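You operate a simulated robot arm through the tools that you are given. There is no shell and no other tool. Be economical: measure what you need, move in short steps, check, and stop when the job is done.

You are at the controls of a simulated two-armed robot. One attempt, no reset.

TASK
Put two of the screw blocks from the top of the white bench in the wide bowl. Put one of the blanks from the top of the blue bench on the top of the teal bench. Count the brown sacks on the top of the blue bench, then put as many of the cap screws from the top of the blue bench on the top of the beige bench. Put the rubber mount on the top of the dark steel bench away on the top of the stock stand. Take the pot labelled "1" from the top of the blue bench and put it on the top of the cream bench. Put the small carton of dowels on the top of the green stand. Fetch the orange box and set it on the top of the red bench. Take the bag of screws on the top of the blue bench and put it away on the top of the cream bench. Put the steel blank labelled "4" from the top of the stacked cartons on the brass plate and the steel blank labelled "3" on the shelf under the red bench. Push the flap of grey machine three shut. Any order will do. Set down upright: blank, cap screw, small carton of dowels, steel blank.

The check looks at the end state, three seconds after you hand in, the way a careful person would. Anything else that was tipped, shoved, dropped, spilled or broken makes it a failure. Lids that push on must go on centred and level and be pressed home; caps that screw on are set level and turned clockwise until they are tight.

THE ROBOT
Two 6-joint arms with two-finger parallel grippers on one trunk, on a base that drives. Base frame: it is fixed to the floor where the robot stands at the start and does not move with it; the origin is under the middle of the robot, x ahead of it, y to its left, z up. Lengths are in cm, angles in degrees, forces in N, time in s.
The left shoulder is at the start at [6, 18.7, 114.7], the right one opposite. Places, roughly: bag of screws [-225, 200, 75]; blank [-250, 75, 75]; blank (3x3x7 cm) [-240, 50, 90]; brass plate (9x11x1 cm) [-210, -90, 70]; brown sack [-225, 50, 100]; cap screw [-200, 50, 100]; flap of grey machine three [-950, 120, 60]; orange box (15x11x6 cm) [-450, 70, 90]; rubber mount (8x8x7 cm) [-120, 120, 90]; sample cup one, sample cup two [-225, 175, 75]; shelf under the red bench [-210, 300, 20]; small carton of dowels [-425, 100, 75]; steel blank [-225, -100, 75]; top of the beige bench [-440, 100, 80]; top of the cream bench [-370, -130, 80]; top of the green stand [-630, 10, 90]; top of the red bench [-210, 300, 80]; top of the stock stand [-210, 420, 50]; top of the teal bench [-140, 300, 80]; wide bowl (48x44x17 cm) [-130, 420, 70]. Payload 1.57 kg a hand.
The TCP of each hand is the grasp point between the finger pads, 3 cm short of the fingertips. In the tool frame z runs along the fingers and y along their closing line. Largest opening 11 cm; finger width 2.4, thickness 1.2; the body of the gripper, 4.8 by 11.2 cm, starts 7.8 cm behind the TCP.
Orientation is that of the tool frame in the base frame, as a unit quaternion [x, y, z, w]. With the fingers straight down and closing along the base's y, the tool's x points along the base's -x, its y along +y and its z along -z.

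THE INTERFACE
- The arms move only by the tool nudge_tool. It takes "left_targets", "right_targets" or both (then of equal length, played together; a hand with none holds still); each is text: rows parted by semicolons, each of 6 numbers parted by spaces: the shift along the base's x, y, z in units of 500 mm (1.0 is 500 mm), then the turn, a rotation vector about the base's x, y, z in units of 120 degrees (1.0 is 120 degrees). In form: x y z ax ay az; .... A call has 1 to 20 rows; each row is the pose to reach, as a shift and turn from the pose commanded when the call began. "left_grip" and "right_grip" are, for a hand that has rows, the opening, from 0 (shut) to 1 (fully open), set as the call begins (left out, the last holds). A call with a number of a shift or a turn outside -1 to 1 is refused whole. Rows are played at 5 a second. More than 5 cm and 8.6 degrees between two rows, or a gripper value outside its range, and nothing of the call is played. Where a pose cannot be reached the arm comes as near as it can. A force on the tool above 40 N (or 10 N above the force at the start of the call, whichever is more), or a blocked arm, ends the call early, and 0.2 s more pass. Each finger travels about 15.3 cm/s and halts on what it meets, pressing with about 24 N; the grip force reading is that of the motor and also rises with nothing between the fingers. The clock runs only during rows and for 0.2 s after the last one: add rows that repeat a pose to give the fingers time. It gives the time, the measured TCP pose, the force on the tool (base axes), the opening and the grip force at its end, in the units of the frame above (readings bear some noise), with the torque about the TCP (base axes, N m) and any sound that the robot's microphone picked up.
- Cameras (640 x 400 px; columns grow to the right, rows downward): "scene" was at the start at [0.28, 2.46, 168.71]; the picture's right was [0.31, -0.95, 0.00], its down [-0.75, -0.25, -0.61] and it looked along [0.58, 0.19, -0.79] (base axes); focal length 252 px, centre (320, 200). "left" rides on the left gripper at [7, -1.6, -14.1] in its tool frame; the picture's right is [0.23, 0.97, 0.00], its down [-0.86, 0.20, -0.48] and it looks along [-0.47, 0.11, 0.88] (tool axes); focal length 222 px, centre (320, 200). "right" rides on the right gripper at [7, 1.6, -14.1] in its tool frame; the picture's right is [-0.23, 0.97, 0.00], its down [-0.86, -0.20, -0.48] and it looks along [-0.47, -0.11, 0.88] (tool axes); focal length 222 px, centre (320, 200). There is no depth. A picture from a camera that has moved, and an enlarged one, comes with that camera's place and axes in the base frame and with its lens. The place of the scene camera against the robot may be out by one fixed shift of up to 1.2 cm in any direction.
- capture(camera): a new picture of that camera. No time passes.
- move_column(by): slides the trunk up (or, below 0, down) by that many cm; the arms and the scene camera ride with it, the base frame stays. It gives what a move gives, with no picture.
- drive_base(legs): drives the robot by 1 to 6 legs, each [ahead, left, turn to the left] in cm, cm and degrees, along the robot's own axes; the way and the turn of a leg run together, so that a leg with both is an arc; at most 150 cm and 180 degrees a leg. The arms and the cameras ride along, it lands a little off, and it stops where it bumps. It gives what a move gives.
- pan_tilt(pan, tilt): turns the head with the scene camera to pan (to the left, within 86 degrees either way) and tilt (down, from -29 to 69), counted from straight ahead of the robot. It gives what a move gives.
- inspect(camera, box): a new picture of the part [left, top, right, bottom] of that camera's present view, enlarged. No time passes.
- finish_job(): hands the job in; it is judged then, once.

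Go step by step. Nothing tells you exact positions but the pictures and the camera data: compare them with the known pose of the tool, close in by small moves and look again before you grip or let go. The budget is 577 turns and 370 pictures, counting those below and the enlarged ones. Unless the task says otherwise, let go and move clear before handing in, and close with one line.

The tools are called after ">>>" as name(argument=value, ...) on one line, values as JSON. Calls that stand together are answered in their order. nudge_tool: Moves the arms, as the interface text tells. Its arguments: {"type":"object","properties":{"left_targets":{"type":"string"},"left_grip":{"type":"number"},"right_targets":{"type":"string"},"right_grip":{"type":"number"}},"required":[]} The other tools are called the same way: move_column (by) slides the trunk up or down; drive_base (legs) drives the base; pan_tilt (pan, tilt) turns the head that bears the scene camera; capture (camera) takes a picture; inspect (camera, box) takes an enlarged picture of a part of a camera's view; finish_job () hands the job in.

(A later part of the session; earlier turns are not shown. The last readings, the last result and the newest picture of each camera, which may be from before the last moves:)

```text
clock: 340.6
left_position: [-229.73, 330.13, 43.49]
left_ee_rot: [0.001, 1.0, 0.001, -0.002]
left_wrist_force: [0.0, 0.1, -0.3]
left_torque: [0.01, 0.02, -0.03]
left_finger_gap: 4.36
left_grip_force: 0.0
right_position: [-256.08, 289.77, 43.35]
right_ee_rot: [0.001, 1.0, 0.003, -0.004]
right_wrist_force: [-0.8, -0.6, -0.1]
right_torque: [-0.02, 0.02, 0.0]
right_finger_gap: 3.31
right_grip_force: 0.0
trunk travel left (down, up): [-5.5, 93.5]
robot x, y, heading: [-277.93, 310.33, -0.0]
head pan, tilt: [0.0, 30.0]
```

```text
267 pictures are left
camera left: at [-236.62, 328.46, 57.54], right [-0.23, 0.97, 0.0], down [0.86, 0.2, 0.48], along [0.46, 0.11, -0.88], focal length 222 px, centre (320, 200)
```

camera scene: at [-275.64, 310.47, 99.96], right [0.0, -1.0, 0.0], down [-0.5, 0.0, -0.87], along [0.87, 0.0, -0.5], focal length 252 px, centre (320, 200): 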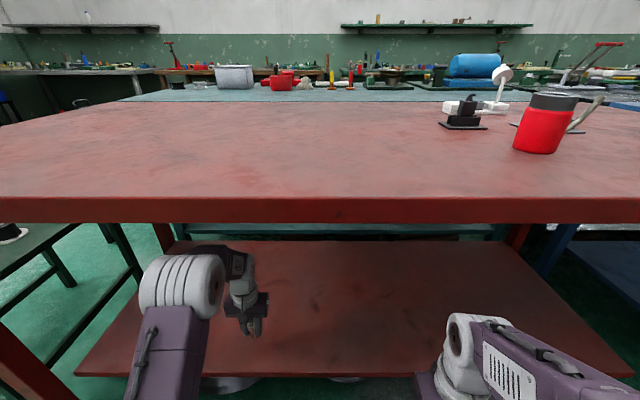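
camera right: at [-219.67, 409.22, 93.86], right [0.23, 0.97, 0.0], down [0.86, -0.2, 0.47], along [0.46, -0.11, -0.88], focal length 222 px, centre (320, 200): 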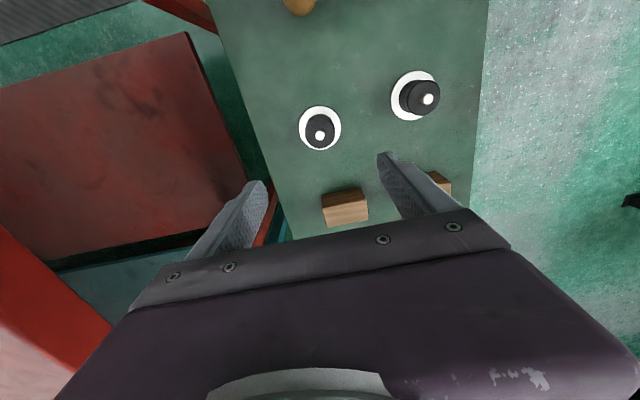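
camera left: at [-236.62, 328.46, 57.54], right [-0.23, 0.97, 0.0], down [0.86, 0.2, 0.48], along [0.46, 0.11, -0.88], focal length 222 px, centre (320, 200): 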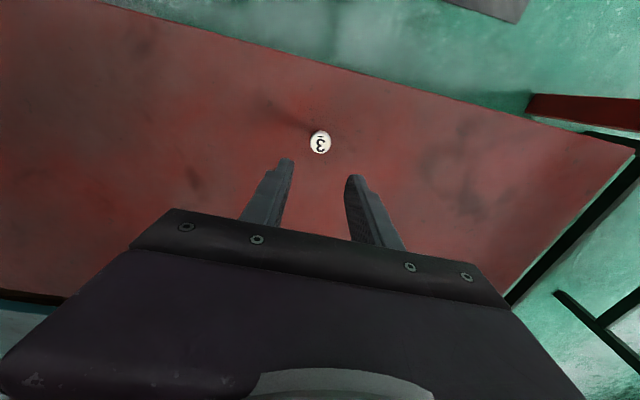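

Blank 3 stands on the shelf. I'll withdraw the left hand, back off, raise the trunk and go to the blue bench's north-west end for the pot and bag.

>>> nudge_tool(left_targets="-0.08 0 0 0 0 0; -0.16 0 0 0 0 0; -0.24 0 0 0 0 0; -0.32 0 0 0 0 0; -0.4 0 0 0 0 0; -0.48 0 0 0 0 0; -0.52 0 0 0 0 0")

>>> drive_base(legs=[[-35, 0, 0]])

>>> capture(camera="scene")

>>> move_column(by=36)

>>> move_column(by=36)

>>> drive_base(legs=[[0, -122, 0]])

>>> pan_tilt(pan=0, tilt=45)

>>> capture(camera="scene")

```text
clock: 342.2
left_position: [-255.91, 329.98, 43.38]
left_ee_rot: [0.001, 1.0, 0.001, -0.002]
left_wrist_force: [0.5, 0.5, 0.3]
left_torque: [0.0, 0.03, 0.03]
left_finger_gap: 4.4
left_grip_force: 0.0
right_position: [-255.94, 289.69, 43.44]
right_ee_rot: [0.001, 1.0, 0.003, -0.003]
right_wrist_force: [-0.3, -0.5, 0.2]
right_torque: [0.01, 0.0, 0.02]
right_finger_gap: 3.3
right_grip_force: 0.1
trunk travel left (down, up): [-5.5, 93.5]
robot x, y, heading: [-277.85, 310.41, -0.2]
head pan, tilt: [0.0, 30.0]
```

```text
clock: 344.5
left_position: [-290.91, 330.01, 43.3]
left_ee_rot: [0.0, 1.0, 0.001, -0.002]
left_wrist_force: [-0.1, 0.5, -0.9]
left_torque: [0.01, 0.02, 0.02]
left_finger_gap: 4.4
left_grip_force: 0.0
right_position: [-291.28, 289.72, 43.49]
right_ee_rot: [0.0, 1.0, 0.002, -0.004]
right_wrist_force: [-0.5, -0.4, 0.2]
right_torque: [-0.01, 0.0, -0.03]
right_finger_gap: 3.31
right_grip_force: 0.1
trunk travel left (down, up): [-5.5, 93.5]
robot x, y, heading: [-312.98, 310.6, -0.2]
head pan, tilt: [0.0, 30.0]
```

```text
266 pictures are left
camera scene: at [-310.89, 310.49, 99.96], right [0.0, -1.0, 0.0], down [-0.5, 0.0, -0.87], along [0.87, 0.0, -0.5], focal length 252 px, centre (320, 200)
```

scene: 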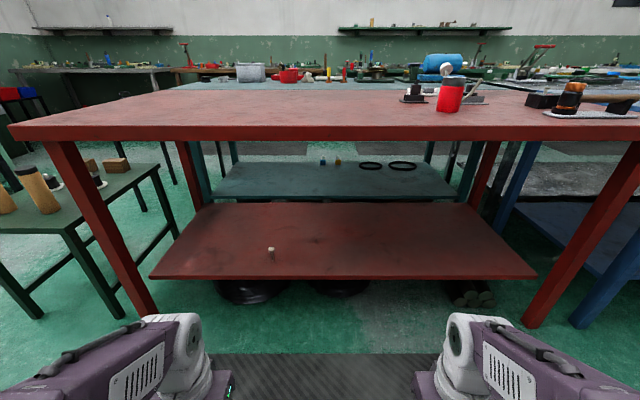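

```text
clock: 348.0
left_position: [-290.98, 330.0, 79.39]
left_ee_rot: [0.001, 1.0, 0.001, -0.002]
left_wrist_force: [0.7, 0.0, 0.3]
left_torque: [0.02, 0.0, -0.01]
left_finger_gap: 4.37
left_grip_force: 0.0
right_position: [-291.32, 289.68, 79.45]
right_ee_rot: [0.001, 1.0, 0.002, -0.003]
right_wrist_force: [-0.1, -0.8, 0.0]
right_torque: [0.02, 0.03, 0.0]
right_finger_gap: 3.32
right_grip_force: 0.1
trunk travel left (down, up): [-41.5, 57.5]
robot x, y, heading: [-313.16, 310.44, -0.1]
head pan, tilt: [0.0, 30.0]
```

```text
clock: 351.5
left_position: [-290.84, 330.0, 115.38]
left_ee_rot: [0.001, 1.0, 0.001, -0.001]
left_wrist_force: [0.1, 0.0, 0.0]
left_torque: [0.0, 0.01, 0.02]
left_finger_gap: 4.4
left_grip_force: 0.1
right_position: [-291.32, 289.82, 115.41]
right_ee_rot: [0.0, 1.0, 0.003, -0.003]
right_wrist_force: [-0.5, 0.0, 0.0]
right_torque: [0.02, -0.01, -0.02]
right_finger_gap: 3.29
right_grip_force: 0.0
trunk travel left (down, up): [-77.5, 21.5]
robot x, y, heading: [-313.02, 310.52, -0.0]
head pan, tilt: [0.0, 30.0]
```

```text
clock: 357.8
left_position: [-291.25, 205.57, 115.59]
left_ee_rot: [0.001, 1.0, 0.001, -0.002]
left_wrist_force: [0.6, -0.2, -0.4]
left_torque: [-0.01, 0.01, 0.0]
left_finger_gap: 4.37
left_grip_force: 0.0
right_position: [-291.47, 165.28, 115.55]
right_ee_rot: [0.001, 1.0, 0.002, -0.005]
right_wrist_force: [-0.5, 0.0, 0.3]
right_torque: [0.0, 0.0, 0.01]
right_finger_gap: 3.29
right_grip_force: 0.0
trunk travel left (down, up): [-77.5, 21.5]
robot x, y, heading: [-313.03, 185.58, -0.2]
head pan, tilt: [0.0, 30.0]
```

```text
clock: 358.5
left_position: [-291.17, 205.49, 115.44]
left_ee_rot: [0.001, 1.0, 0.001, -0.002]
left_wrist_force: [0.4, 0.1, 1.1]
left_torque: [-0.01, 0.0, 0.02]
left_finger_gap: 4.4
left_grip_force: 0.0
right_position: [-291.45, 165.19, 115.37]
right_ee_rot: [0.0, 1.0, 0.002, -0.004]
right_wrist_force: [-0.1, -0.4, 1.3]
right_torque: [-0.03, -0.01, 0.02]
right_finger_gap: 3.3
right_grip_force: 0.2
trunk travel left (down, up): [-77.5, 21.5]
robot x, y, heading: [-312.85, 186.05, -0.3]
head pan, tilt: [0.0, 45.0]
```

```text
265 pictures are left
camera scene: at [-311.98, 185.93, 169.7], right [0.0, -1.0, 0.0], down [-0.71, 0.0, -0.71], along [0.71, 0.0, -0.71], focal length 252 px, centre (320, 200)
```

scene: 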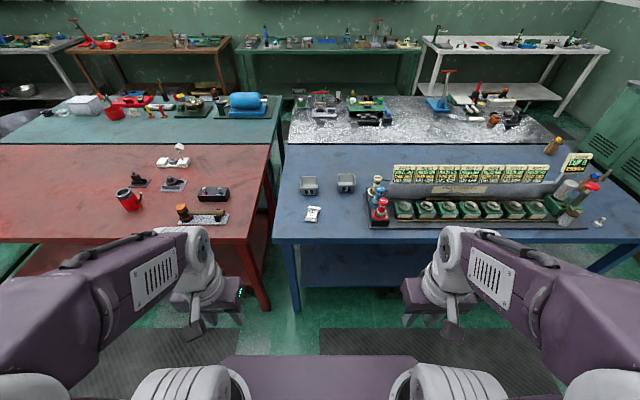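

>>> inspect(camera="scene", box=[270, 160, 390, 235])

```text
5.33 times, centred on (330, 198) of scene
camera zoom: at [-311.98, 185.93, 169.7], right [0.0, -1.0, 0.0], down [-0.71, 0.0, -0.71], along [0.71, 0.0, -0.71], focal length 1344 px, centre (267, 213)
```

zoom: 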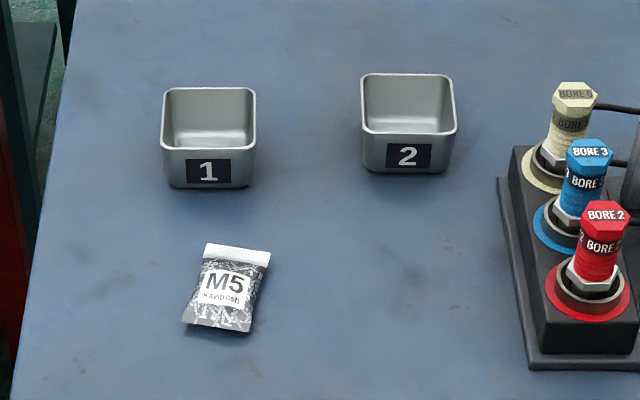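

Pot 1 is at about (-219, 191) and the M5 bag at (-236, 189). I'll line up so the left hand takes the bag and the right hand the pot.

>>> drive_base(legs=[[0, 15, 0], [32, 0, 0.3]])

>>> nudge_tool(left_targets="0.07 -0.05 -0.02 0 0 0; 0.14 -0.1 -0.04 0 0 0; 0.21 -0.15 -0.06 0 0 0; 0.28 -0.2 -0.08 0 0 0; 0.35 -0.25 -0.1 0 0 0; 0.4 -0.29 -0.14 0 0 0; 0.43 -0.33 -0.2 0 0 0; 0.43 -0.33 -0.26 0 0 0; 0.43 -0.33 -0.26 0 0 0", left_grip=0.75)

>>> capture(camera="left")

>>> capture(camera="scene")

```text
clock: 361.6
left_position: [-259.46, 220.64, 115.5]
left_ee_rot: [0.001, 1.0, 0.001, -0.001]
left_wrist_force: [0.0, -0.2, 0.0]
left_torque: [-0.01, 0.01, 0.01]
left_finger_gap: 4.39
left_grip_force: 0.2
right_position: [-259.84, 180.33, 115.57]
right_ee_rot: [0.001, 1.0, 0.002, -0.003]
right_wrist_force: [-0.7, 0.6, 0.0]
right_torque: [-0.01, -0.01, -0.02]
right_finger_gap: 3.26
right_grip_force: 0.1
trunk travel left (down, up): [-77.5, 21.5]
robot x, y, heading: [-281.2, 200.97, -0.1]
head pan, tilt: [0.0, 45.0]
```

```text
clock: 363.6
left_position: [-237.54, 204.32, 102.49]
left_ee_rot: [0.001, 1.0, 0.001, -0.001]
left_wrist_force: [-0.5, 0.0, 0.1]
left_torque: [0.05, -0.01, -0.01]
left_finger_gap: 8.24
left_grip_force: 0.1
right_position: [-259.6, 180.36, 115.49]
right_ee_rot: [0.001, 1.0, 0.003, -0.003]
right_wrist_force: [-0.1, -0.3, 0.5]
right_torque: [-0.01, 0.0, -0.02]
right_finger_gap: 3.3
right_grip_force: 0.0
trunk travel left (down, up): [-77.5, 21.5]
robot x, y, heading: [-281.49, 200.7, -0.1]
head pan, tilt: [0.0, 45.0]
```

```text
263 pictures are left
camera left: at [-244.63, 202.63, 116.5], right [-0.23, 0.97, 0.0], down [0.86, 0.2, 0.48], along [0.46, 0.11, -0.88], focal length 222 px, centre (320, 200)
```

left: 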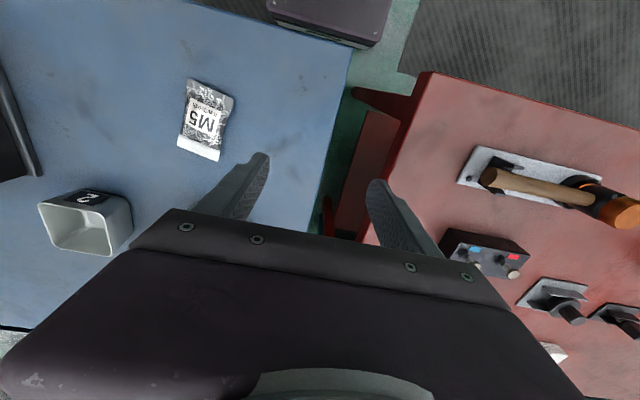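

```text
262 pictures are left
camera scene: at [-280.22, 201.02, 169.7], right [0.0, -1.0, 0.0], down [-0.71, 0.0, -0.71], along [0.71, 0.0, -0.71], focal length 252 px, centre (320, 200)
```

scene: 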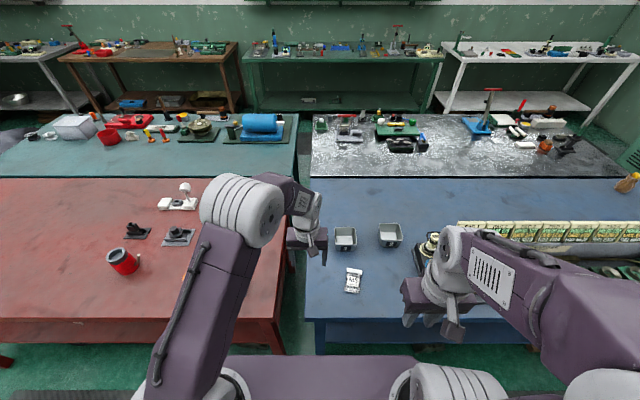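

>>> nudge_tool(left_targets="0.005 -0.08 0 0 0 0; 0.01 -0.16 0 0 0 0; 0.016 -0.24 0 0 0 0; 0.016 -0.304 0 0 0 0; 0.016 -0.304 -0.08 0 0 0; 0.016 -0.304 -0.16 0 0 0; 0.016 -0.304 -0.22 0 0 0; 0.016 -0.304 -0.22 0 0 0")

>>> capture(camera="left")

```text
clock: 365.4
left_position: [-237.12, 189.03, 91.38]
left_ee_rot: [0.002, 1.0, 0.0, -0.002]
left_wrist_force: [-0.4, 1.1, -0.7]
left_torque: [0.02, -0.01, -0.01]
left_finger_gap: 8.25
left_grip_force: 0.1
right_position: [-259.69, 180.29, 115.49]
right_ee_rot: [0.001, 1.0, 0.002, -0.004]
right_wrist_force: [0.0, -0.1, 0.1]
right_torque: [0.01, 0.0, 0.03]
right_finger_gap: 3.28
right_grip_force: 0.1
trunk travel left (down, up): [-77.5, 21.5]
robot x, y, heading: [-281.65, 201.14, -0.1]
head pan, tilt: [0.0, 45.0]
```

```text
261 pictures are left
camera left: at [-244.11, 187.25, 105.45], right [-0.23, 0.97, 0.0], down [0.86, 0.2, 0.48], along [0.46, 0.11, -0.88], focal length 222 px, centre (320, 200)
```

left: 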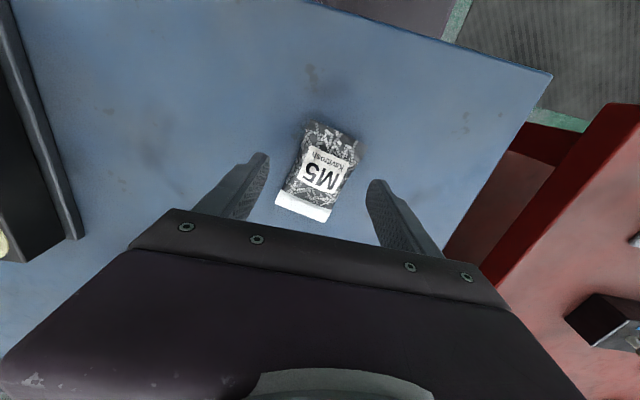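

>>> nudge_tool(left_targets="0 0 -0.02 0 0 -0.05; 0.002 0 -0.05 0 0 -0.1; 0.002 0 -0.076 0 0 -0.1; 0.002 0 -0.076 0 0 -0.1")

>>> nudge_tool(left_targets="0 0 0 0 0 0; 0 0 0 0 0 0; 0 0 0 0 0 0; 0 0 0 0 0 0", left_grip=0)

>>> capture(camera="left")

```text
clock: 366.4
left_position: [-237.06, 188.93, 88.0]
left_ee_rot: [0.106, 0.994, 0.0, 0.002]
left_wrist_force: [0.0, 0.9, 37.8]
left_torque: [1.44, 0.14, -0.53]
left_finger_gap: 8.3
left_grip_force: 0.1
right_position: [-259.87, 180.38, 115.52]
right_ee_rot: [0.0, 1.0, 0.002, -0.002]
right_wrist_force: [-0.4, -0.5, 0.0]
right_torque: [-0.02, 0.03, 0.02]
right_finger_gap: 3.29
right_grip_force: 0.0
trunk travel left (down, up): [-77.5, 21.5]
robot x, y, heading: [-281.57, 201.1, -0.0]
head pan, tilt: [0.0, 45.0]
```

```text
clock: 367.0
left_position: [-236.97, 188.89, 88.01]
left_ee_rot: [0.104, 0.995, 0.0, 0.002]
left_wrist_force: [-7.6, 4.3, 23.4]
left_torque: [0.86, 0.35, 0.17]
left_finger_gap: 5.32
left_grip_force: 23.9
right_position: [-259.78, 180.44, 115.48]
right_ee_rot: [0.0, 1.0, 0.002, -0.002]
right_wrist_force: [0.6, 0.1, 0.1]
right_torque: [0.0, 0.0, 0.02]
right_finger_gap: 3.31
right_grip_force: 0.0
trunk travel left (down, up): [-77.5, 21.5]
robot x, y, heading: [-281.56, 200.92, 0.0]
head pan, tilt: [0.0, 45.0]
stopped in row 2 (left hand): the force on the tool passed its limit (the readings are from after the stop); the commanded pose is now the measured one
```

```text
260 pictures are left
camera left: at [-244.31, 188.72, 102.03], right [-0.02, 1.0, 0.0], down [0.88, 0.02, 0.48], along [0.48, 0.01, -0.88], focal length 222 px, centre (320, 200)
```

left: 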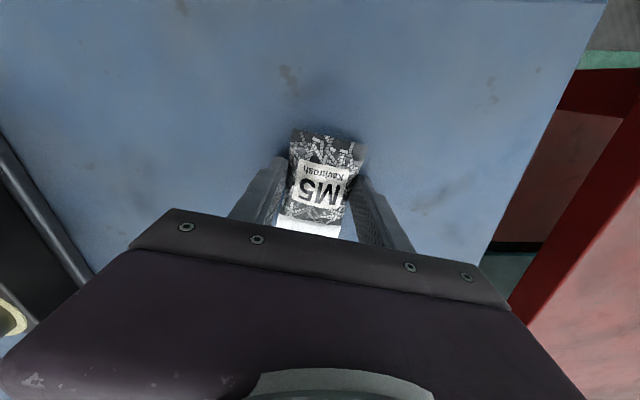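

The bag is gripped (gap 5.3). Lifting.

>>> nudge_tool(left_targets="0 0 0.02 0 0 0; 0 0 0.06 0 0 0; 0 0 0.14 0 0 0; 0 0 0.22 0 0 0; 0 0 0.3 0 0 0; 0 0 0.38 0 0 0; 0 0 0.46 0 0 0; 0 0 0.54 0 0 0; 0 0 0.54 0 0 0")

>>> capture(camera="left")

```text
clock: 369.0
left_position: [-236.89, 188.67, 114.81]
left_ee_rot: [0.105, 0.995, 0.0, 0.0]
left_wrist_force: [0.1, 0.1, -1.7]
left_torque: [0.03, 0.01, -0.01]
left_finger_gap: 5.36
left_grip_force: 23.8
right_position: [-259.51, 180.21, 115.53]
right_ee_rot: [0.0, 1.0, 0.002, -0.004]
right_wrist_force: [0.8, -0.4, 0.2]
right_torque: [0.0, 0.01, 0.0]
right_finger_gap: 3.29
right_grip_force: 0.0
trunk travel left (down, up): [-77.5, 21.5]
robot x, y, heading: [-281.33, 200.96, 0.0]
head pan, tilt: [0.0, 45.0]
```

```text
259 pictures are left
camera left: at [-244.11, 188.45, 128.89], right [-0.02, 1.0, 0.0], down [0.88, 0.02, 0.48], along [0.48, 0.01, -0.88], focal length 222 px, centre (320, 200)
```

left: 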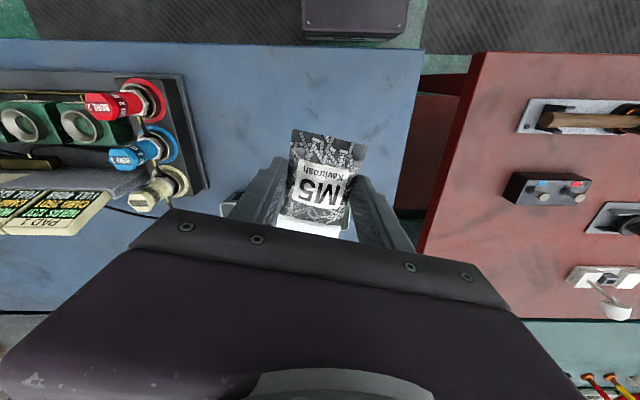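

>>> nudge_tool(left_targets="-0.046 0.06 0 0 0 0.02; -0.091 0.12 0 0 0 0.04; -0.137 0.18 0 0 0 0.06; -0.182 0.24 0 0 0 0.08; -0.228 0.3 0 0 0 0.1; -0.273 0.36 0 0 0 0.1; -0.319 0.42 0 0 0 0.1; -0.364 0.48 0 0 0 0.1; -0.41 0.54 0 0 0 0.1; -0.455 0.6 0 0 0 0.1; -0.49 0.64 0 0 0 0.1")

>>> drive_base(legs=[[4, 0, 0]])

>>> nudge_tool(right_targets="0.075 0.02 0 0 0 0; 0.15 0.04 0 0 0 0; 0.225 0.06 0 0 0 0; 0.3 0.08 0 0 0 0; 0.375 0.1 0 0 0 0; 0.45 0.12 0 0 0 0; 0.525 0.14 -0.02 0 0 0; 0.6 0.17 -0.05 0 0 0; 0.63 0.2 -0.11 0 0 0; 0.66 0.214 -0.18 0 0 0; 0.68 0.214 -0.26 0 0 0; 0.68 0.214 -0.3 0 0 0", right_grip=1.0)

>>> capture(camera="right")

```text
clock: 371.4
left_position: [-259.5, 221.13, 115.41]
left_ee_rot: [0.0, 1.0, 0.0, -0.001]
left_wrist_force: [1.0, -0.3, -0.1]
left_torque: [0.02, -0.02, 0.0]
left_finger_gap: 5.32
left_grip_force: 24.2
left hand out of reach, approached as far as the arm can: row 10, 11
right_position: [-259.56, 180.33, 115.38]
right_ee_rot: [0.0, 1.0, 0.003, -0.003]
right_wrist_force: [0.4, 0.0, -0.2]
right_torque: [-0.02, 0.03, 0.04]
right_finger_gap: 3.26
right_grip_force: 0.1
trunk travel left (down, up): [-77.5, 21.5]
robot x, y, heading: [-281.53, 200.57, -0.0]
head pan, tilt: [0.0, 45.0]
```

```text
clock: 372.3
left_position: [-256.22, 220.92, 115.56]
left_ee_rot: [0.001, 1.0, 0.0, 0.003]
left_wrist_force: [-1.4, 0.0, -1.4]
left_torque: [0.02, -0.08, 0.03]
left_finger_gap: 5.34
left_grip_force: 24.0
right_position: [-256.39, 180.27, 115.56]
right_ee_rot: [0.001, 1.0, 0.002, 0.0]
right_wrist_force: [-0.2, 0.5, 0.1]
right_torque: [-0.02, -0.09, 0.03]
right_finger_gap: 3.3
right_grip_force: 0.0
trunk travel left (down, up): [-77.5, 21.5]
robot x, y, heading: [-277.73, 200.71, -0.0]
head pan, tilt: [0.0, 45.0]
```

```text
clock: 374.9
left_position: [-255.55, 221.06, 115.41]
left_ee_rot: [0.0, 1.0, 0.0, 0.0]
left_wrist_force: [-0.2, -0.1, -1.7]
left_torque: [-0.01, 0.0, 0.0]
left_finger_gap: 5.35
left_grip_force: 23.9
right_position: [-221.44, 191.01, 100.56]
right_ee_rot: [0.001, 1.0, 0.003, -0.003]
right_wrist_force: [-0.3, 0.0, 0.8]
right_torque: [-0.01, 0.0, -0.02]
right_finger_gap: 10.99
right_grip_force: 0.0
trunk travel left (down, up): [-77.5, 21.5]
robot x, y, heading: [-277.5, 200.83, 0.2]
head pan, tilt: [0.0, 45.0]
```

```text
258 pictures are left
camera right: at [-228.37, 192.59, 114.69], right [0.23, 0.97, 0.0], down [0.86, -0.2, 0.47], along [0.46, -0.11, -0.88], focal length 222 px, centre (320, 200)
```

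right: 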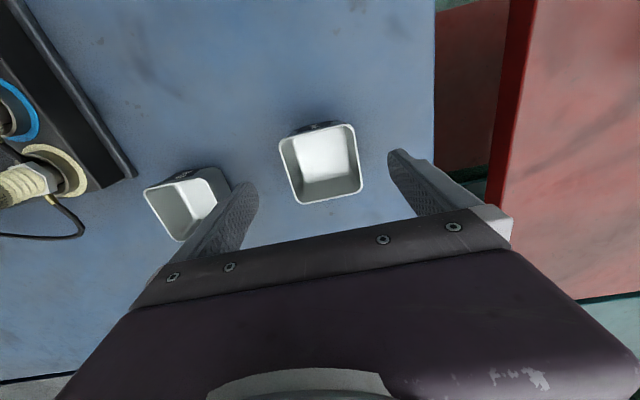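

>>> nudge_tool(right_targets="0.01 -0.004 -0.06 0 0 0; 0.02 -0.004 -0.13 0 0 0; 0.02 -0.004 -0.18 0 0 0; 0.02 -0.004 -0.18 0 0 0")

>>> capture(camera="right")

```text
clock: 375.9
left_position: [-255.33, 221.04, 115.39]
left_ee_rot: [0.0, 1.0, 0.0, -0.001]
left_wrist_force: [0.7, 0.0, -0.9]
left_torque: [0.01, 0.0, -0.03]
left_finger_gap: 5.32
left_grip_force: 24.0
right_position: [-220.63, 190.75, 91.19]
right_ee_rot: [0.001, 1.0, 0.002, -0.004]
right_wrist_force: [-0.9, 0.2, -1.0]
right_torque: [0.01, 0.02, -0.02]
right_finger_gap: 11.01
right_grip_force: 0.0
trunk travel left (down, up): [-77.5, 21.5]
robot x, y, heading: [-277.66, 200.96, -0.0]
head pan, tilt: [0.0, 45.0]
```

```text
257 pictures are left
camera right: at [-227.46, 192.34, 105.43], right [0.23, 0.97, 0.0], down [0.86, -0.2, 0.47], along [0.46, -0.11, -0.88], focal length 222 px, centre (320, 200)
```

right: 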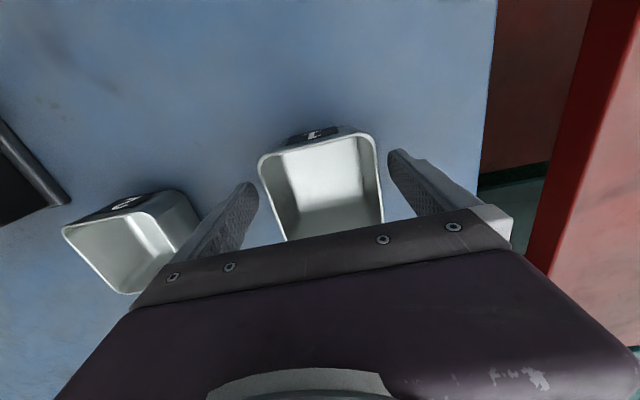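

>>> nudge_tool(right_targets="0 -0.008 0 0 0 0; 0 -0.008 -0.03 0 0 0; 0 -0.008 -0.05 0 0 0; 0 -0.008 -0.05 0 0 0")

>>> nudge_tool(right_targets="0 0 0 0 0 0; 0 0 0 0 0 0; 0 0 0 0 0 0", right_grip=0)

>>> capture(camera="right")

```text
clock: 376.9
left_position: [-255.46, 220.97, 115.38]
left_ee_rot: [0.001, 1.0, 0.0, -0.001]
left_wrist_force: [0.4, -0.3, -1.5]
left_torque: [-0.03, -0.01, 0.01]
left_finger_gap: 5.36
left_grip_force: 24.0
right_position: [-220.78, 190.32, 88.85]
right_ee_rot: [0.001, 1.0, 0.003, -0.003]
right_wrist_force: [-0.3, -0.2, 0.3]
right_torque: [-0.01, -0.03, -0.01]
right_finger_gap: 11.0
right_grip_force: 0.1
trunk travel left (down, up): [-77.5, 21.5]
robot x, y, heading: [-277.54, 201.27, 0.2]
head pan, tilt: [0.0, 45.0]
```

```text
clock: 377.7
left_position: [-255.44, 221.03, 115.54]
left_ee_rot: [0.001, 1.0, 0.0, -0.001]
left_wrist_force: [-0.2, 0.4, -1.1]
left_torque: [-0.01, 0.01, 0.03]
left_finger_gap: 5.3
left_grip_force: 22.9
right_position: [-220.73, 190.38, 88.75]
right_ee_rot: [0.0, 1.0, 0.003, -0.003]
right_wrist_force: [0.1, 0.0, 0.1]
right_torque: [-0.09, -0.07, 0.06]
right_finger_gap: 8.39
right_grip_force: 24.0
trunk travel left (down, up): [-77.5, 21.5]
robot x, y, heading: [-277.83, 200.81, -0.0]
head pan, tilt: [0.0, 45.0]
```

```text
256 pictures are left
camera right: at [-227.55, 191.98, 103.02], right [0.23, 0.97, 0.0], down [0.86, -0.2, 0.47], along [0.46, -0.11, -0.88], focal length 222 px, centre (320, 200)
```

right: 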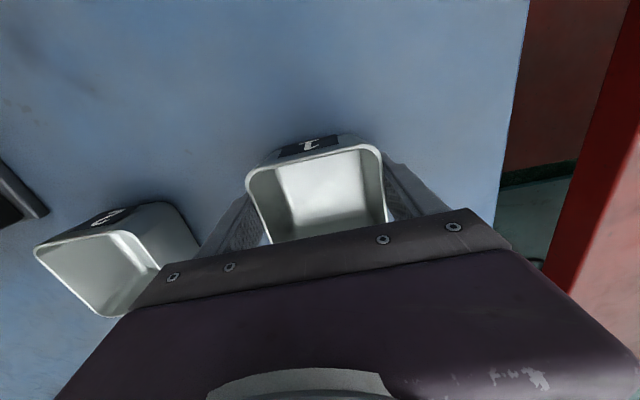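

Pot 1 is gripped. Lifting and drawing in.

>>> nudge_tool(right_targets="0 0 0.06 0 0 0; 0 0 0.14 0 0 0; 0 0 0.22 0 0 0; 0 0 0.3 0 0 0; 0 0 0.38 0 0 0; 0 0 0.46 0 0 0; -0.07 -0.01 0.5 0 0 0; -0.14 -0.03 0.52 0 0 0; -0.21 -0.05 0.52 0 0 0; -0.28 -0.07 0.52 0 0 0; -0.35 -0.1 0.52 0 0 0; -0.42 -0.13 0.52 0 0 0; -0.49 -0.16 0.52 0 0 0; -0.55 -0.19 0.52 0 0 0; -0.6 -0.21 0.52 0 0 0")

>>> capture(camera="right")

>>> capture(camera="left")

```text
clock: 380.9
left_position: [-255.44, 220.97, 115.42]
left_ee_rot: [0.0, 1.0, -0.001, -0.001]
left_wrist_force: [-0.6, -0.5, -1.7]
left_torque: [-0.01, -0.01, 0.02]
left_finger_gap: 5.35
left_grip_force: 24.1
right_position: [-251.1, 179.74, 114.98]
right_ee_rot: [0.0, 1.0, 0.002, -0.002]
right_wrist_force: [0.1, 0.4, -1.2]
right_torque: [0.0, 0.01, 0.04]
right_finger_gap: 8.42
right_grip_force: 24.0
trunk travel left (down, up): [-77.5, 21.5]
robot x, y, heading: [-277.43, 201.05, 0.1]
head pan, tilt: [0.0, 45.0]
```

```text
255 pictures are left
camera right: at [-257.88, 181.4, 129.04], right [0.23, 0.97, 0.0], down [0.86, -0.2, 0.47], along [0.46, -0.11, -0.88], focal length 222 px, centre (320, 200)
```

right: 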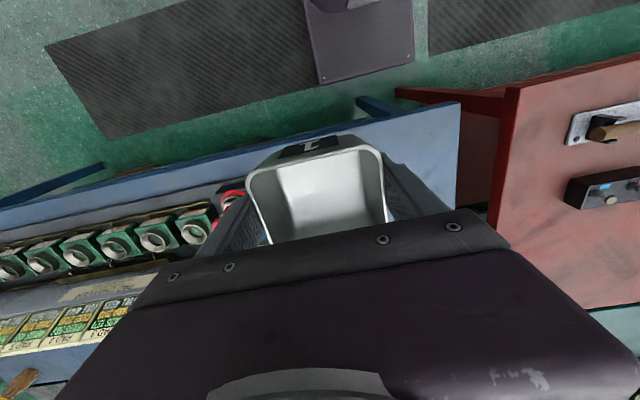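

```text
254 pictures are left
camera left: at [-262.56, 219.26, 129.49], right [-0.23, 0.97, 0.0], down [0.86, 0.2, 0.48], along [0.46, 0.11, -0.88], focal length 222 px, centre (320, 200)
```

left: 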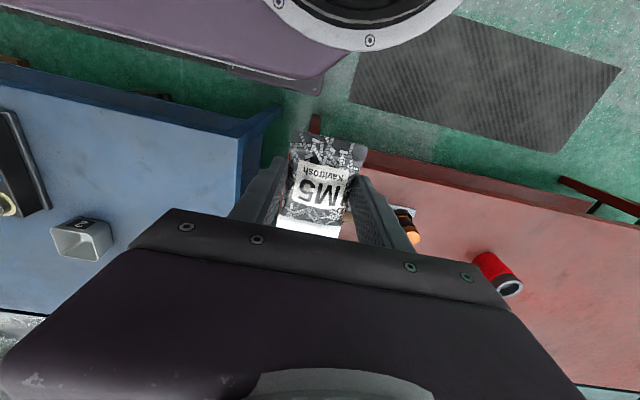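

Both are held. Next stop is the cream bench (north edge y≈-97); I'll drive there and look.

>>> drive_base(legs=[[-38, 0, 0], [0, 0, -90], [149, 0, 0], [90, 0, 0]])

>>> pan_tilt(pan=0, tilt=40)

>>> capture(camera="scene")

```text
clock: 398.4
left_position: [-297.24, -61.09, 115.38]
left_ee_rot: [0.71, 0.704, 0.001, -0.001]
left_wrist_force: [0.2, 0.8, -2.7]
left_torque: [0.01, 0.0, -0.02]
left_finger_gap: 5.38
left_grip_force: 24.2
right_position: [-338.43, -65.31, 114.87]
right_ee_rot: [0.71, 0.704, 0.004, -0.001]
right_wrist_force: [0.1, 0.2, -1.1]
right_torque: [-0.01, -0.02, 0.02]
right_finger_gap: 8.39
right_grip_force: 24.0
trunk travel left (down, up): [-77.5, 21.5]
robot x, y, heading: [-317.08, -38.94, -90.5]
head pan, tilt: [0.0, 45.0]
```

```text
clock: 399.1
left_position: [-297.37, -61.23, 115.43]
left_ee_rot: [0.709, 0.705, 0.0, -0.001]
left_wrist_force: [-0.7, 0.2, -1.0]
left_torque: [-0.01, 0.0, 0.04]
left_finger_gap: 5.36
left_grip_force: 23.9
right_position: [-338.48, -65.38, 114.84]
right_ee_rot: [0.71, 0.704, 0.004, 0.0]
right_wrist_force: [0.4, 0.4, -1.3]
right_torque: [0.01, 0.01, 0.0]
right_finger_gap: 8.4
right_grip_force: 23.3
trunk travel left (down, up): [-77.5, 21.5]
robot x, y, heading: [-317.36, -39.16, -90.4]
head pan, tilt: [0.0, 40.0]
```

```text
253 pictures are left
camera scene: at [-318.11, -41.43, 170.42], right [-1.0, 0.01, 0.0], down [0.01, 0.64, -0.77], along [-0.01, -0.77, -0.64], focal length 252 px, centre (320, 200)
```

scene: 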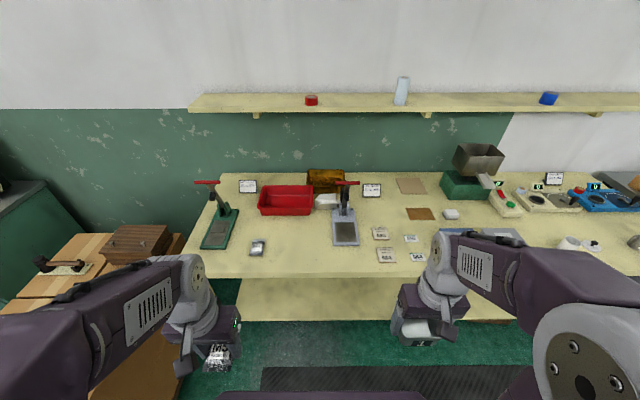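

Free spots near the front edge: around (-305, -110) for the bag and (-333, -110) for the pot. Driving closer.

>>> drive_base(legs=[[30, 0, 0]])

>>> capture(camera="scene")

>>> capture(camera="right")

```text
clock: 401.1
left_position: [-297.52, -91.02, 115.41]
left_ee_rot: [0.71, 0.704, -0.001, 0.0]
left_wrist_force: [-0.3, 0.2, -1.2]
left_torque: [-0.03, 0.04, 0.01]
left_finger_gap: 5.32
left_grip_force: 24.2
right_position: [-338.77, -95.32, 114.89]
right_ee_rot: [0.709, 0.705, 0.004, 0.0]
right_wrist_force: [0.5, -0.2, -1.9]
right_torque: [-0.02, 0.01, 0.02]
right_finger_gap: 8.41
right_grip_force: 24.1
trunk travel left (down, up): [-77.5, 21.5]
robot x, y, heading: [-317.39, -68.99, -90.6]
head pan, tilt: [0.0, 40.0]
```

```text
252 pictures are left
camera scene: at [-318.34, -71.13, 170.43], right [-1.0, 0.01, 0.0], down [0.0, 0.64, -0.77], along [-0.01, -0.77, -0.64], focal length 252 px, centre (320, 200)
```

scene: 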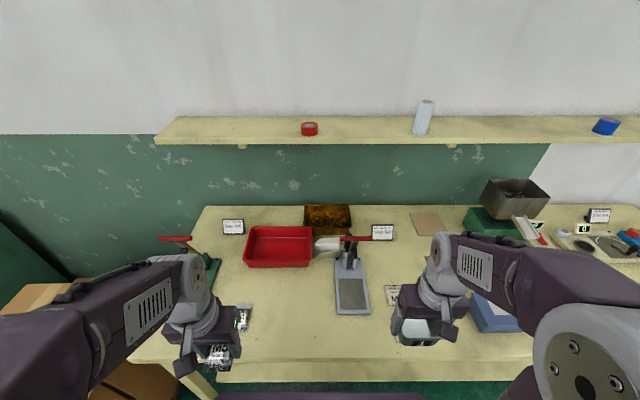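

```text
251 pictures are left
camera right: at [-337.02, -88.3, 129.06], right [0.97, -0.23, 0.0], down [-0.21, -0.86, 0.47], along [-0.11, -0.46, -0.88], focal length 222 px, centre (320, 200)
```

right: 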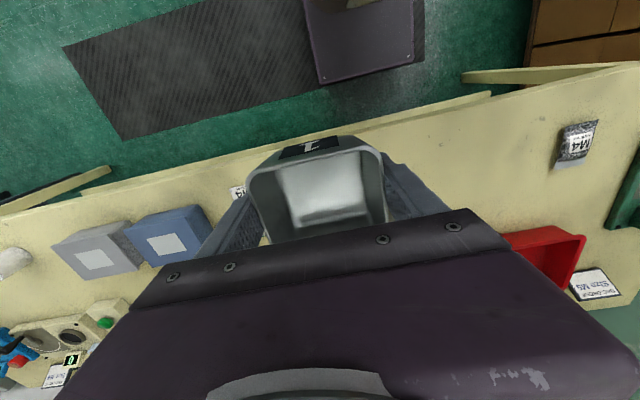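

>>> nudge_tool(left_targets="-0.037 -0.057 0 0 0 0; -0.073 -0.113 0 0 0 0; -0.11 -0.17 0 0 0 0; -0.147 -0.227 0 0 0 0; -0.183 -0.283 0 0 0 0; -0.22 -0.34 0 0 0 0; -0.22 -0.34 -0.09 0 0 0; -0.22 -0.34 -0.18 0 0 0; -0.22 -0.34 -0.27 0 0 0; -0.22 -0.34 -0.36 0 0 0; -0.22 -0.34 -0.44 0 0 0; -0.22 -0.34 -0.44 0 0 0", right_targets="0.016 -0.034 0 0 0 0; 0.032 -0.068 0 0 0 0; 0.048 -0.102 0 0 0 0; 0.064 -0.136 0 0 0 0; 0.08 -0.17 0 0 0 0; 0.096 -0.204 0 0 0 0; 0.096 -0.204 -0.09 0 0 0; 0.096 -0.204 -0.18 0 0 0; 0.096 -0.204 -0.27 0 0 0; 0.096 -0.204 -0.36 0 0 0; 0.096 -0.204 -0.44 0 0 0; 0.096 -0.204 -0.44 0 0 0")

>>> capture(camera="left")

>>> capture(camera="right")

>>> capture(camera="scene")

```text
clock: 403.7
left_position: [-308.47, -108.18, 93.53]
left_ee_rot: [0.709, 0.705, 0.0, -0.001]
left_wrist_force: [-0.1, -0.4, -1.1]
left_torque: [-0.01, -0.01, 0.04]
left_finger_gap: 5.33
left_grip_force: 23.8
right_position: [-334.02, -105.43, 92.64]
right_ee_rot: [0.709, 0.705, 0.004, 0.0]
right_wrist_force: [-0.3, 0.0, -1.4]
right_torque: [-0.03, 0.0, -0.04]
right_finger_gap: 8.4
right_grip_force: 24.0
trunk travel left (down, up): [-77.5, 21.5]
robot x, y, heading: [-317.66, -69.29, -90.4]
head pan, tilt: [0.0, 40.0]
```

```text
250 pictures are left
camera left: at [-310.16, -101.22, 107.55], right [0.98, 0.22, 0.0], down [0.19, -0.86, 0.48], along [0.1, -0.47, -0.88], focal length 222 px, centre (320, 200)
```

left: 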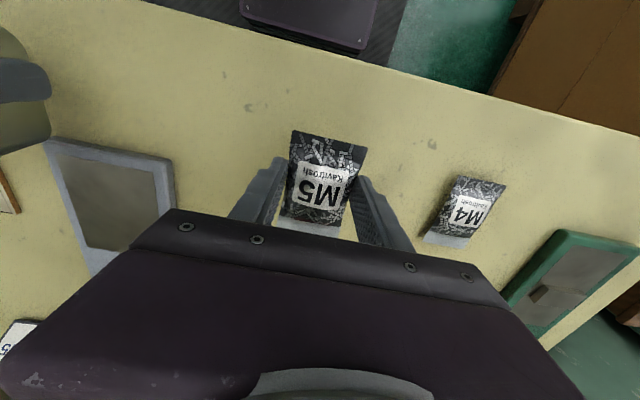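

```text
249 pictures are left
camera right: at [-332.39, -98.61, 106.92], right [0.97, -0.23, 0.0], down [-0.21, -0.86, 0.47], along [-0.11, -0.46, -0.88], focal length 222 px, centre (320, 200)
```

right: 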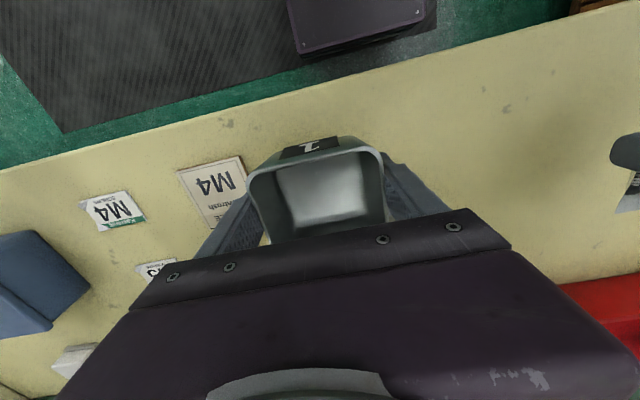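

```text
248 pictures are left
camera scene: at [-318.33, -71.22, 170.43], right [-1.0, 0.01, 0.0], down [0.0, 0.64, -0.77], along [-0.01, -0.77, -0.64], focal length 252 px, centre (320, 200)
```

scene: 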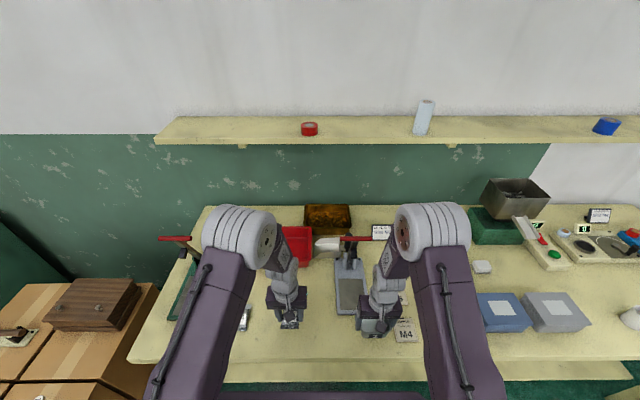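

>>> nudge_tool(left_targets="0 0 -0.04 0 0 0; 0 0 -0.08 0 0 0; 0 0 -0.1 0 0 0; 0 0 -0.1 0 0 0", right_targets="0.016 0.004 -0.03 0 0 0; 0.016 0.004 -0.06 0 0 0; 0.016 0.004 -0.07 0 0 0; 0.016 0.004 -0.07 0 0 0")

>>> nudge_tool(left_targets="0 0 -0.006 0 0 0; 0 0 -0.01 0 0 0; 0 0 -0.01 0 0 0", right_targets="0 0 -0.004 0 0 0; 0 0 -0.008 0 0 0; 0 0 -0.008 0 0 0")

>>> capture(camera="left")

>>> capture(camera="right")

```text
clock: 404.7
left_position: [-308.63, -108.05, 88.41]
left_ee_rot: [0.71, 0.705, 0.0, -0.001]
left_wrist_force: [0.3, 0.2, -0.8]
left_torque: [-0.02, 0.02, 0.01]
left_finger_gap: 5.33
left_grip_force: 24.1
right_position: [-333.39, -105.46, 89.41]
right_ee_rot: [0.71, 0.704, 0.003, -0.001]
right_wrist_force: [0.1, -0.1, -1.5]
right_torque: [0.0, 0.02, -0.02]
right_finger_gap: 8.42
right_grip_force: 24.0
trunk travel left (down, up): [-77.5, 21.5]
robot x, y, heading: [-317.4, -69.04, -90.6]
head pan, tilt: [0.0, 40.0]
```

```text
clock: 405.5
left_position: [-308.52, -108.01, 87.94]
left_ee_rot: [0.71, 0.705, 0.0, 0.001]
left_wrist_force: [-2.1, 0.3, 14.6]
left_torque: [0.11, -0.35, 0.03]
left_finger_gap: 5.36
left_grip_force: 23.7
right_position: [-333.27, -105.3, 89.02]
right_ee_rot: [0.709, 0.705, 0.004, 0.0]
right_wrist_force: [0.0, -0.4, -0.5]
right_torque: [0.01, 0.02, 0.0]
right_finger_gap: 8.44
right_grip_force: 24.1
trunk travel left (down, up): [-77.5, 21.5]
robot x, y, heading: [-317.81, -68.74, -90.6]
head pan, tilt: [0.0, 40.0]
```

```text
247 pictures are left
camera left: at [-310.17, -101.17, 102.05], right [0.98, 0.22, 0.0], down [0.19, -0.86, 0.48], along [0.11, -0.47, -0.88], focal length 222 px, centre (320, 200)
```

left: 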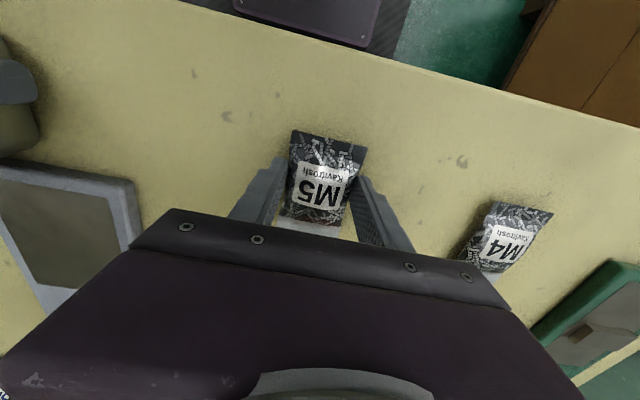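

```text
246 pictures are left
camera right: at [-331.52, -98.39, 103.13], right [0.97, -0.23, 0.0], down [-0.21, -0.86, 0.47], along [-0.11, -0.46, -0.88], focal length 222 px, centre (320, 200)
```

right: 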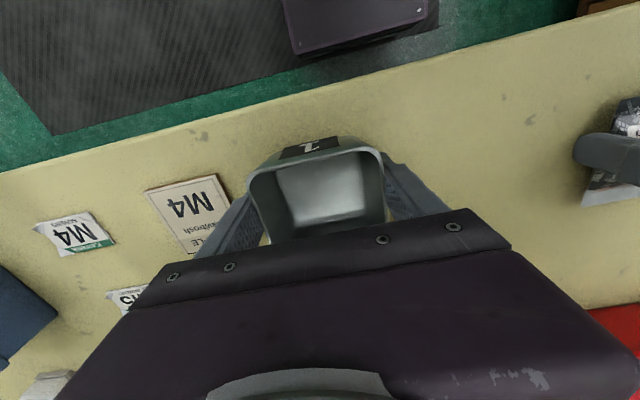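

>>> nudge_tool(left_targets="0 0 0.004 0 0 0; 0 0 0.004 0 0 0; 0 0 0.004 0 0 0; 0 0 0.004 0 0 0", left_grip=0.65, right_targets="0 0 -0.004 0 0 0; 0 0 -0.006 0 0 0; 0 0 -0.006 0 0 0; 0 0 -0.006 0 0 0")

>>> nudge_tool(left_targets="0 0 0.05 0 0 0; 0 0 0.13 0 0 0; 0 0 0.21 0 0 0; 0 0 0.29 0 0 0; 0 0 0.37 0 0 0", right_targets="0 0 -0.004 0 0 0; 0 0 -0.008 0 0 0; 0 0 -0.008 0 0 0; 0 0 -0.008 0 0 0; 0 0 -0.008 0 0 0")

```text
clock: 406.5
left_position: [-308.4, -108.18, 88.17]
left_ee_rot: [0.71, 0.704, 0.0, -0.001]
left_wrist_force: [0.3, -0.6, 0.2]
left_torque: [0.01, -0.04, 0.02]
left_finger_gap: 7.16
left_grip_force: 0.2
right_position: [-332.98, -105.44, 88.63]
right_ee_rot: [0.71, 0.704, 0.003, 0.0]
right_wrist_force: [-3.2, -0.3, 14.1]
right_torque: [-0.05, 0.0, -0.02]
right_finger_gap: 8.41
right_grip_force: 23.6
trunk travel left (down, up): [-77.5, 21.5]
robot x, y, heading: [-317.41, -69.12, -90.4]
head pan, tilt: [0.0, 40.0]
```

```text
clock: 407.7
left_position: [-308.69, -107.94, 106.57]
left_ee_rot: [0.709, 0.705, 0.0, -0.001]
left_wrist_force: [0.2, 0.0, -0.9]
left_torque: [-0.01, -0.01, -0.01]
left_finger_gap: 7.14
left_grip_force: 0.2
right_position: [-333.2, -105.41, 88.29]
right_ee_rot: [0.709, 0.705, 0.005, -0.001]
right_wrist_force: [-2.1, -0.6, 11.0]
right_torque: [-0.03, -0.11, -0.02]
right_finger_gap: 8.41
right_grip_force: 24.3
trunk travel left (down, up): [-77.5, 21.5]
robot x, y, heading: [-317.65, -68.74, -90.1]
head pan, tilt: [0.0, 40.0]
```

Both are down. Releasing the pot and lifting the right hand.

>>> nudge_tool(right_targets="0 0 0.004 0 0 0; 0 0 0.004 0 0 0; 0 0 0.004 0 0 0; 0 0 0.004 0 0 0", right_grip=0.92)

>>> nudge_tool(left_targets="0 0 0.06 0 0 0; 0 0 0.12 0 0 0; 0 0.06 0.16 0 0 0; 0 0.12 0.16 0 0 0; 0 0.18 0.16 0 0 0; 0.04 0.24 0.16 0 0 0; 0.08 0.3 0.16 0 0 0; 0.08 0.3 0.16 0 0 0", right_targets="0 0 0.06 0 0 0; 0 0 0.14 0 0 0; 0 0 0.22 0 0 0; 0 0 0.3 0 0 0; 0 0 0.38 0 0 0; 0 0 0.46 0 0 0; 0 0.06 0.5 0 0 0; 0 0.12 0.5 0 0 0")

>>> capture(camera="scene")

```text
clock: 408.7
left_position: [-308.64, -108.11, 106.41]
left_ee_rot: [0.71, 0.704, 0.0, -0.001]
left_wrist_force: [-0.3, -0.2, 0.1]
left_torque: [0.01, -0.02, 0.04]
left_finger_gap: 7.15
left_grip_force: 0.1
right_position: [-333.15, -105.43, 88.41]
right_ee_rot: [0.71, 0.704, 0.005, -0.001]
right_wrist_force: [0.2, -0.5, 0.0]
right_torque: [-0.01, -0.02, -0.01]
right_finger_gap: 10.1
right_grip_force: 0.1
trunk travel left (down, up): [-77.5, 21.5]
robot x, y, heading: [-317.56, -69.11, -90.3]
head pan, tilt: [0.0, 40.0]
```

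```text
clock: 410.5
left_position: [-304.64, -93.01, 114.7]
left_ee_rot: [0.709, 0.705, 0.001, -0.001]
left_wrist_force: [-0.2, 0.2, 0.4]
left_torque: [0.01, -0.03, -0.01]
left_finger_gap: 7.15
left_grip_force: 0.1
right_position: [-333.15, -99.17, 113.54]
right_ee_rot: [0.71, 0.704, 0.005, 0.0]
right_wrist_force: [0.6, 0.8, 0.2]
right_torque: [-0.02, -0.05, 0.04]
right_finger_gap: 10.09
right_grip_force: 0.1
trunk travel left (down, up): [-77.5, 21.5]
robot x, y, heading: [-317.42, -68.98, -89.9]
head pan, tilt: [0.0, 40.0]
```

```text
245 pictures are left
camera scene: at [-318.44, -71.27, 170.42], right [-1.0, 0.01, 0.0], down [0.01, 0.64, -0.77], along [-0.01, -0.77, -0.64], focal length 252 px, centre (320, 200)
```

scene: 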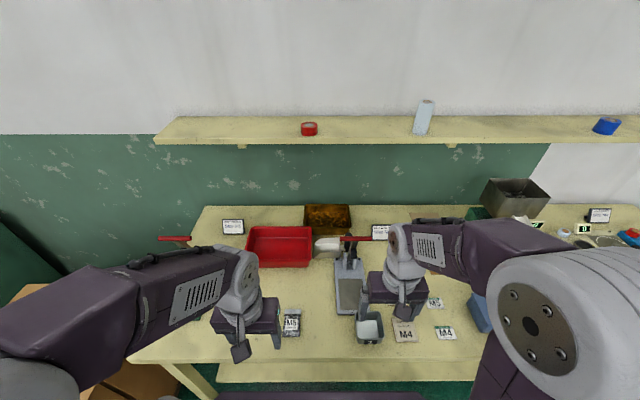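

Both are placed on the cream bench. Next: two cap screws from the blue bench's south end.

>>> drive_base(legs=[[-62, 0, 0], [0, 0, 90], [98, 0, 0], [0, 0, 90], [12, 0, 0]])

>>> pan_tilt(pan=0, tilt=55)

>>> capture(camera="scene")

```text
clock: 427.2
left_position: [-233.88, 32.0, 114.57]
left_ee_rot: [0.714, -0.7, 0.0, -0.001]
left_wrist_force: [0.1, -0.9, 0.1]
left_torque: [0.01, 0.0, 0.01]
left_finger_gap: 7.16
left_grip_force: 0.0
right_position: [-205.51, 39.05, 113.4]
right_ee_rot: [0.715, -0.699, 0.001, 0.003]
right_wrist_force: [1.0, -0.8, -0.1]
right_torque: [0.02, -0.03, 0.02]
right_finger_gap: 10.11
right_grip_force: 0.1
trunk travel left (down, up): [-77.5, 21.5]
robot x, y, heading: [-220.31, 8.76, 91.1]
head pan, tilt: [0.0, 40.0]
```

```text
clock: 428.0
left_position: [-233.95, 32.22, 114.53]
left_ee_rot: [0.715, -0.7, 0.001, 0.001]
left_wrist_force: [0.5, -0.7, 0.7]
left_torque: [0.01, -0.02, 0.0]
left_finger_gap: 7.16
left_grip_force: 0.0
right_position: [-205.52, 39.22, 113.5]
right_ee_rot: [0.714, -0.7, 0.0, 0.004]
right_wrist_force: [0.5, -0.1, 0.2]
right_torque: [-0.02, -0.01, 0.01]
right_finger_gap: 10.1
right_grip_force: 0.0
trunk travel left (down, up): [-77.5, 21.5]
robot x, y, heading: [-220.58, 8.11, 91.2]
head pan, tilt: [0.0, 55.0]
```

```text
244 pictures are left
camera scene: at [-221.19, 9.94, 168.36], right [1.0, 0.02, 0.0], down [0.02, -0.82, -0.57], along [-0.01, 0.57, -0.82], focal length 252 px, centre (320, 200)
```

scene: 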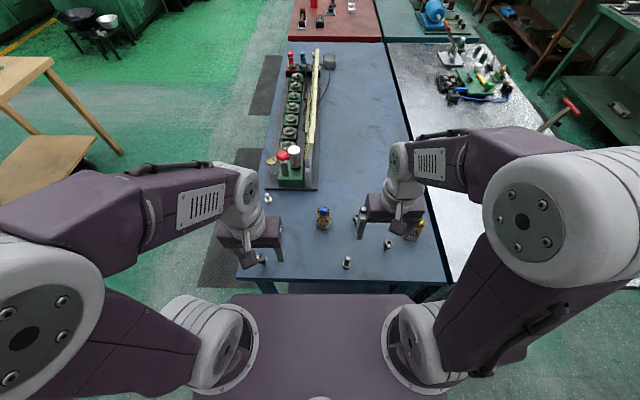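

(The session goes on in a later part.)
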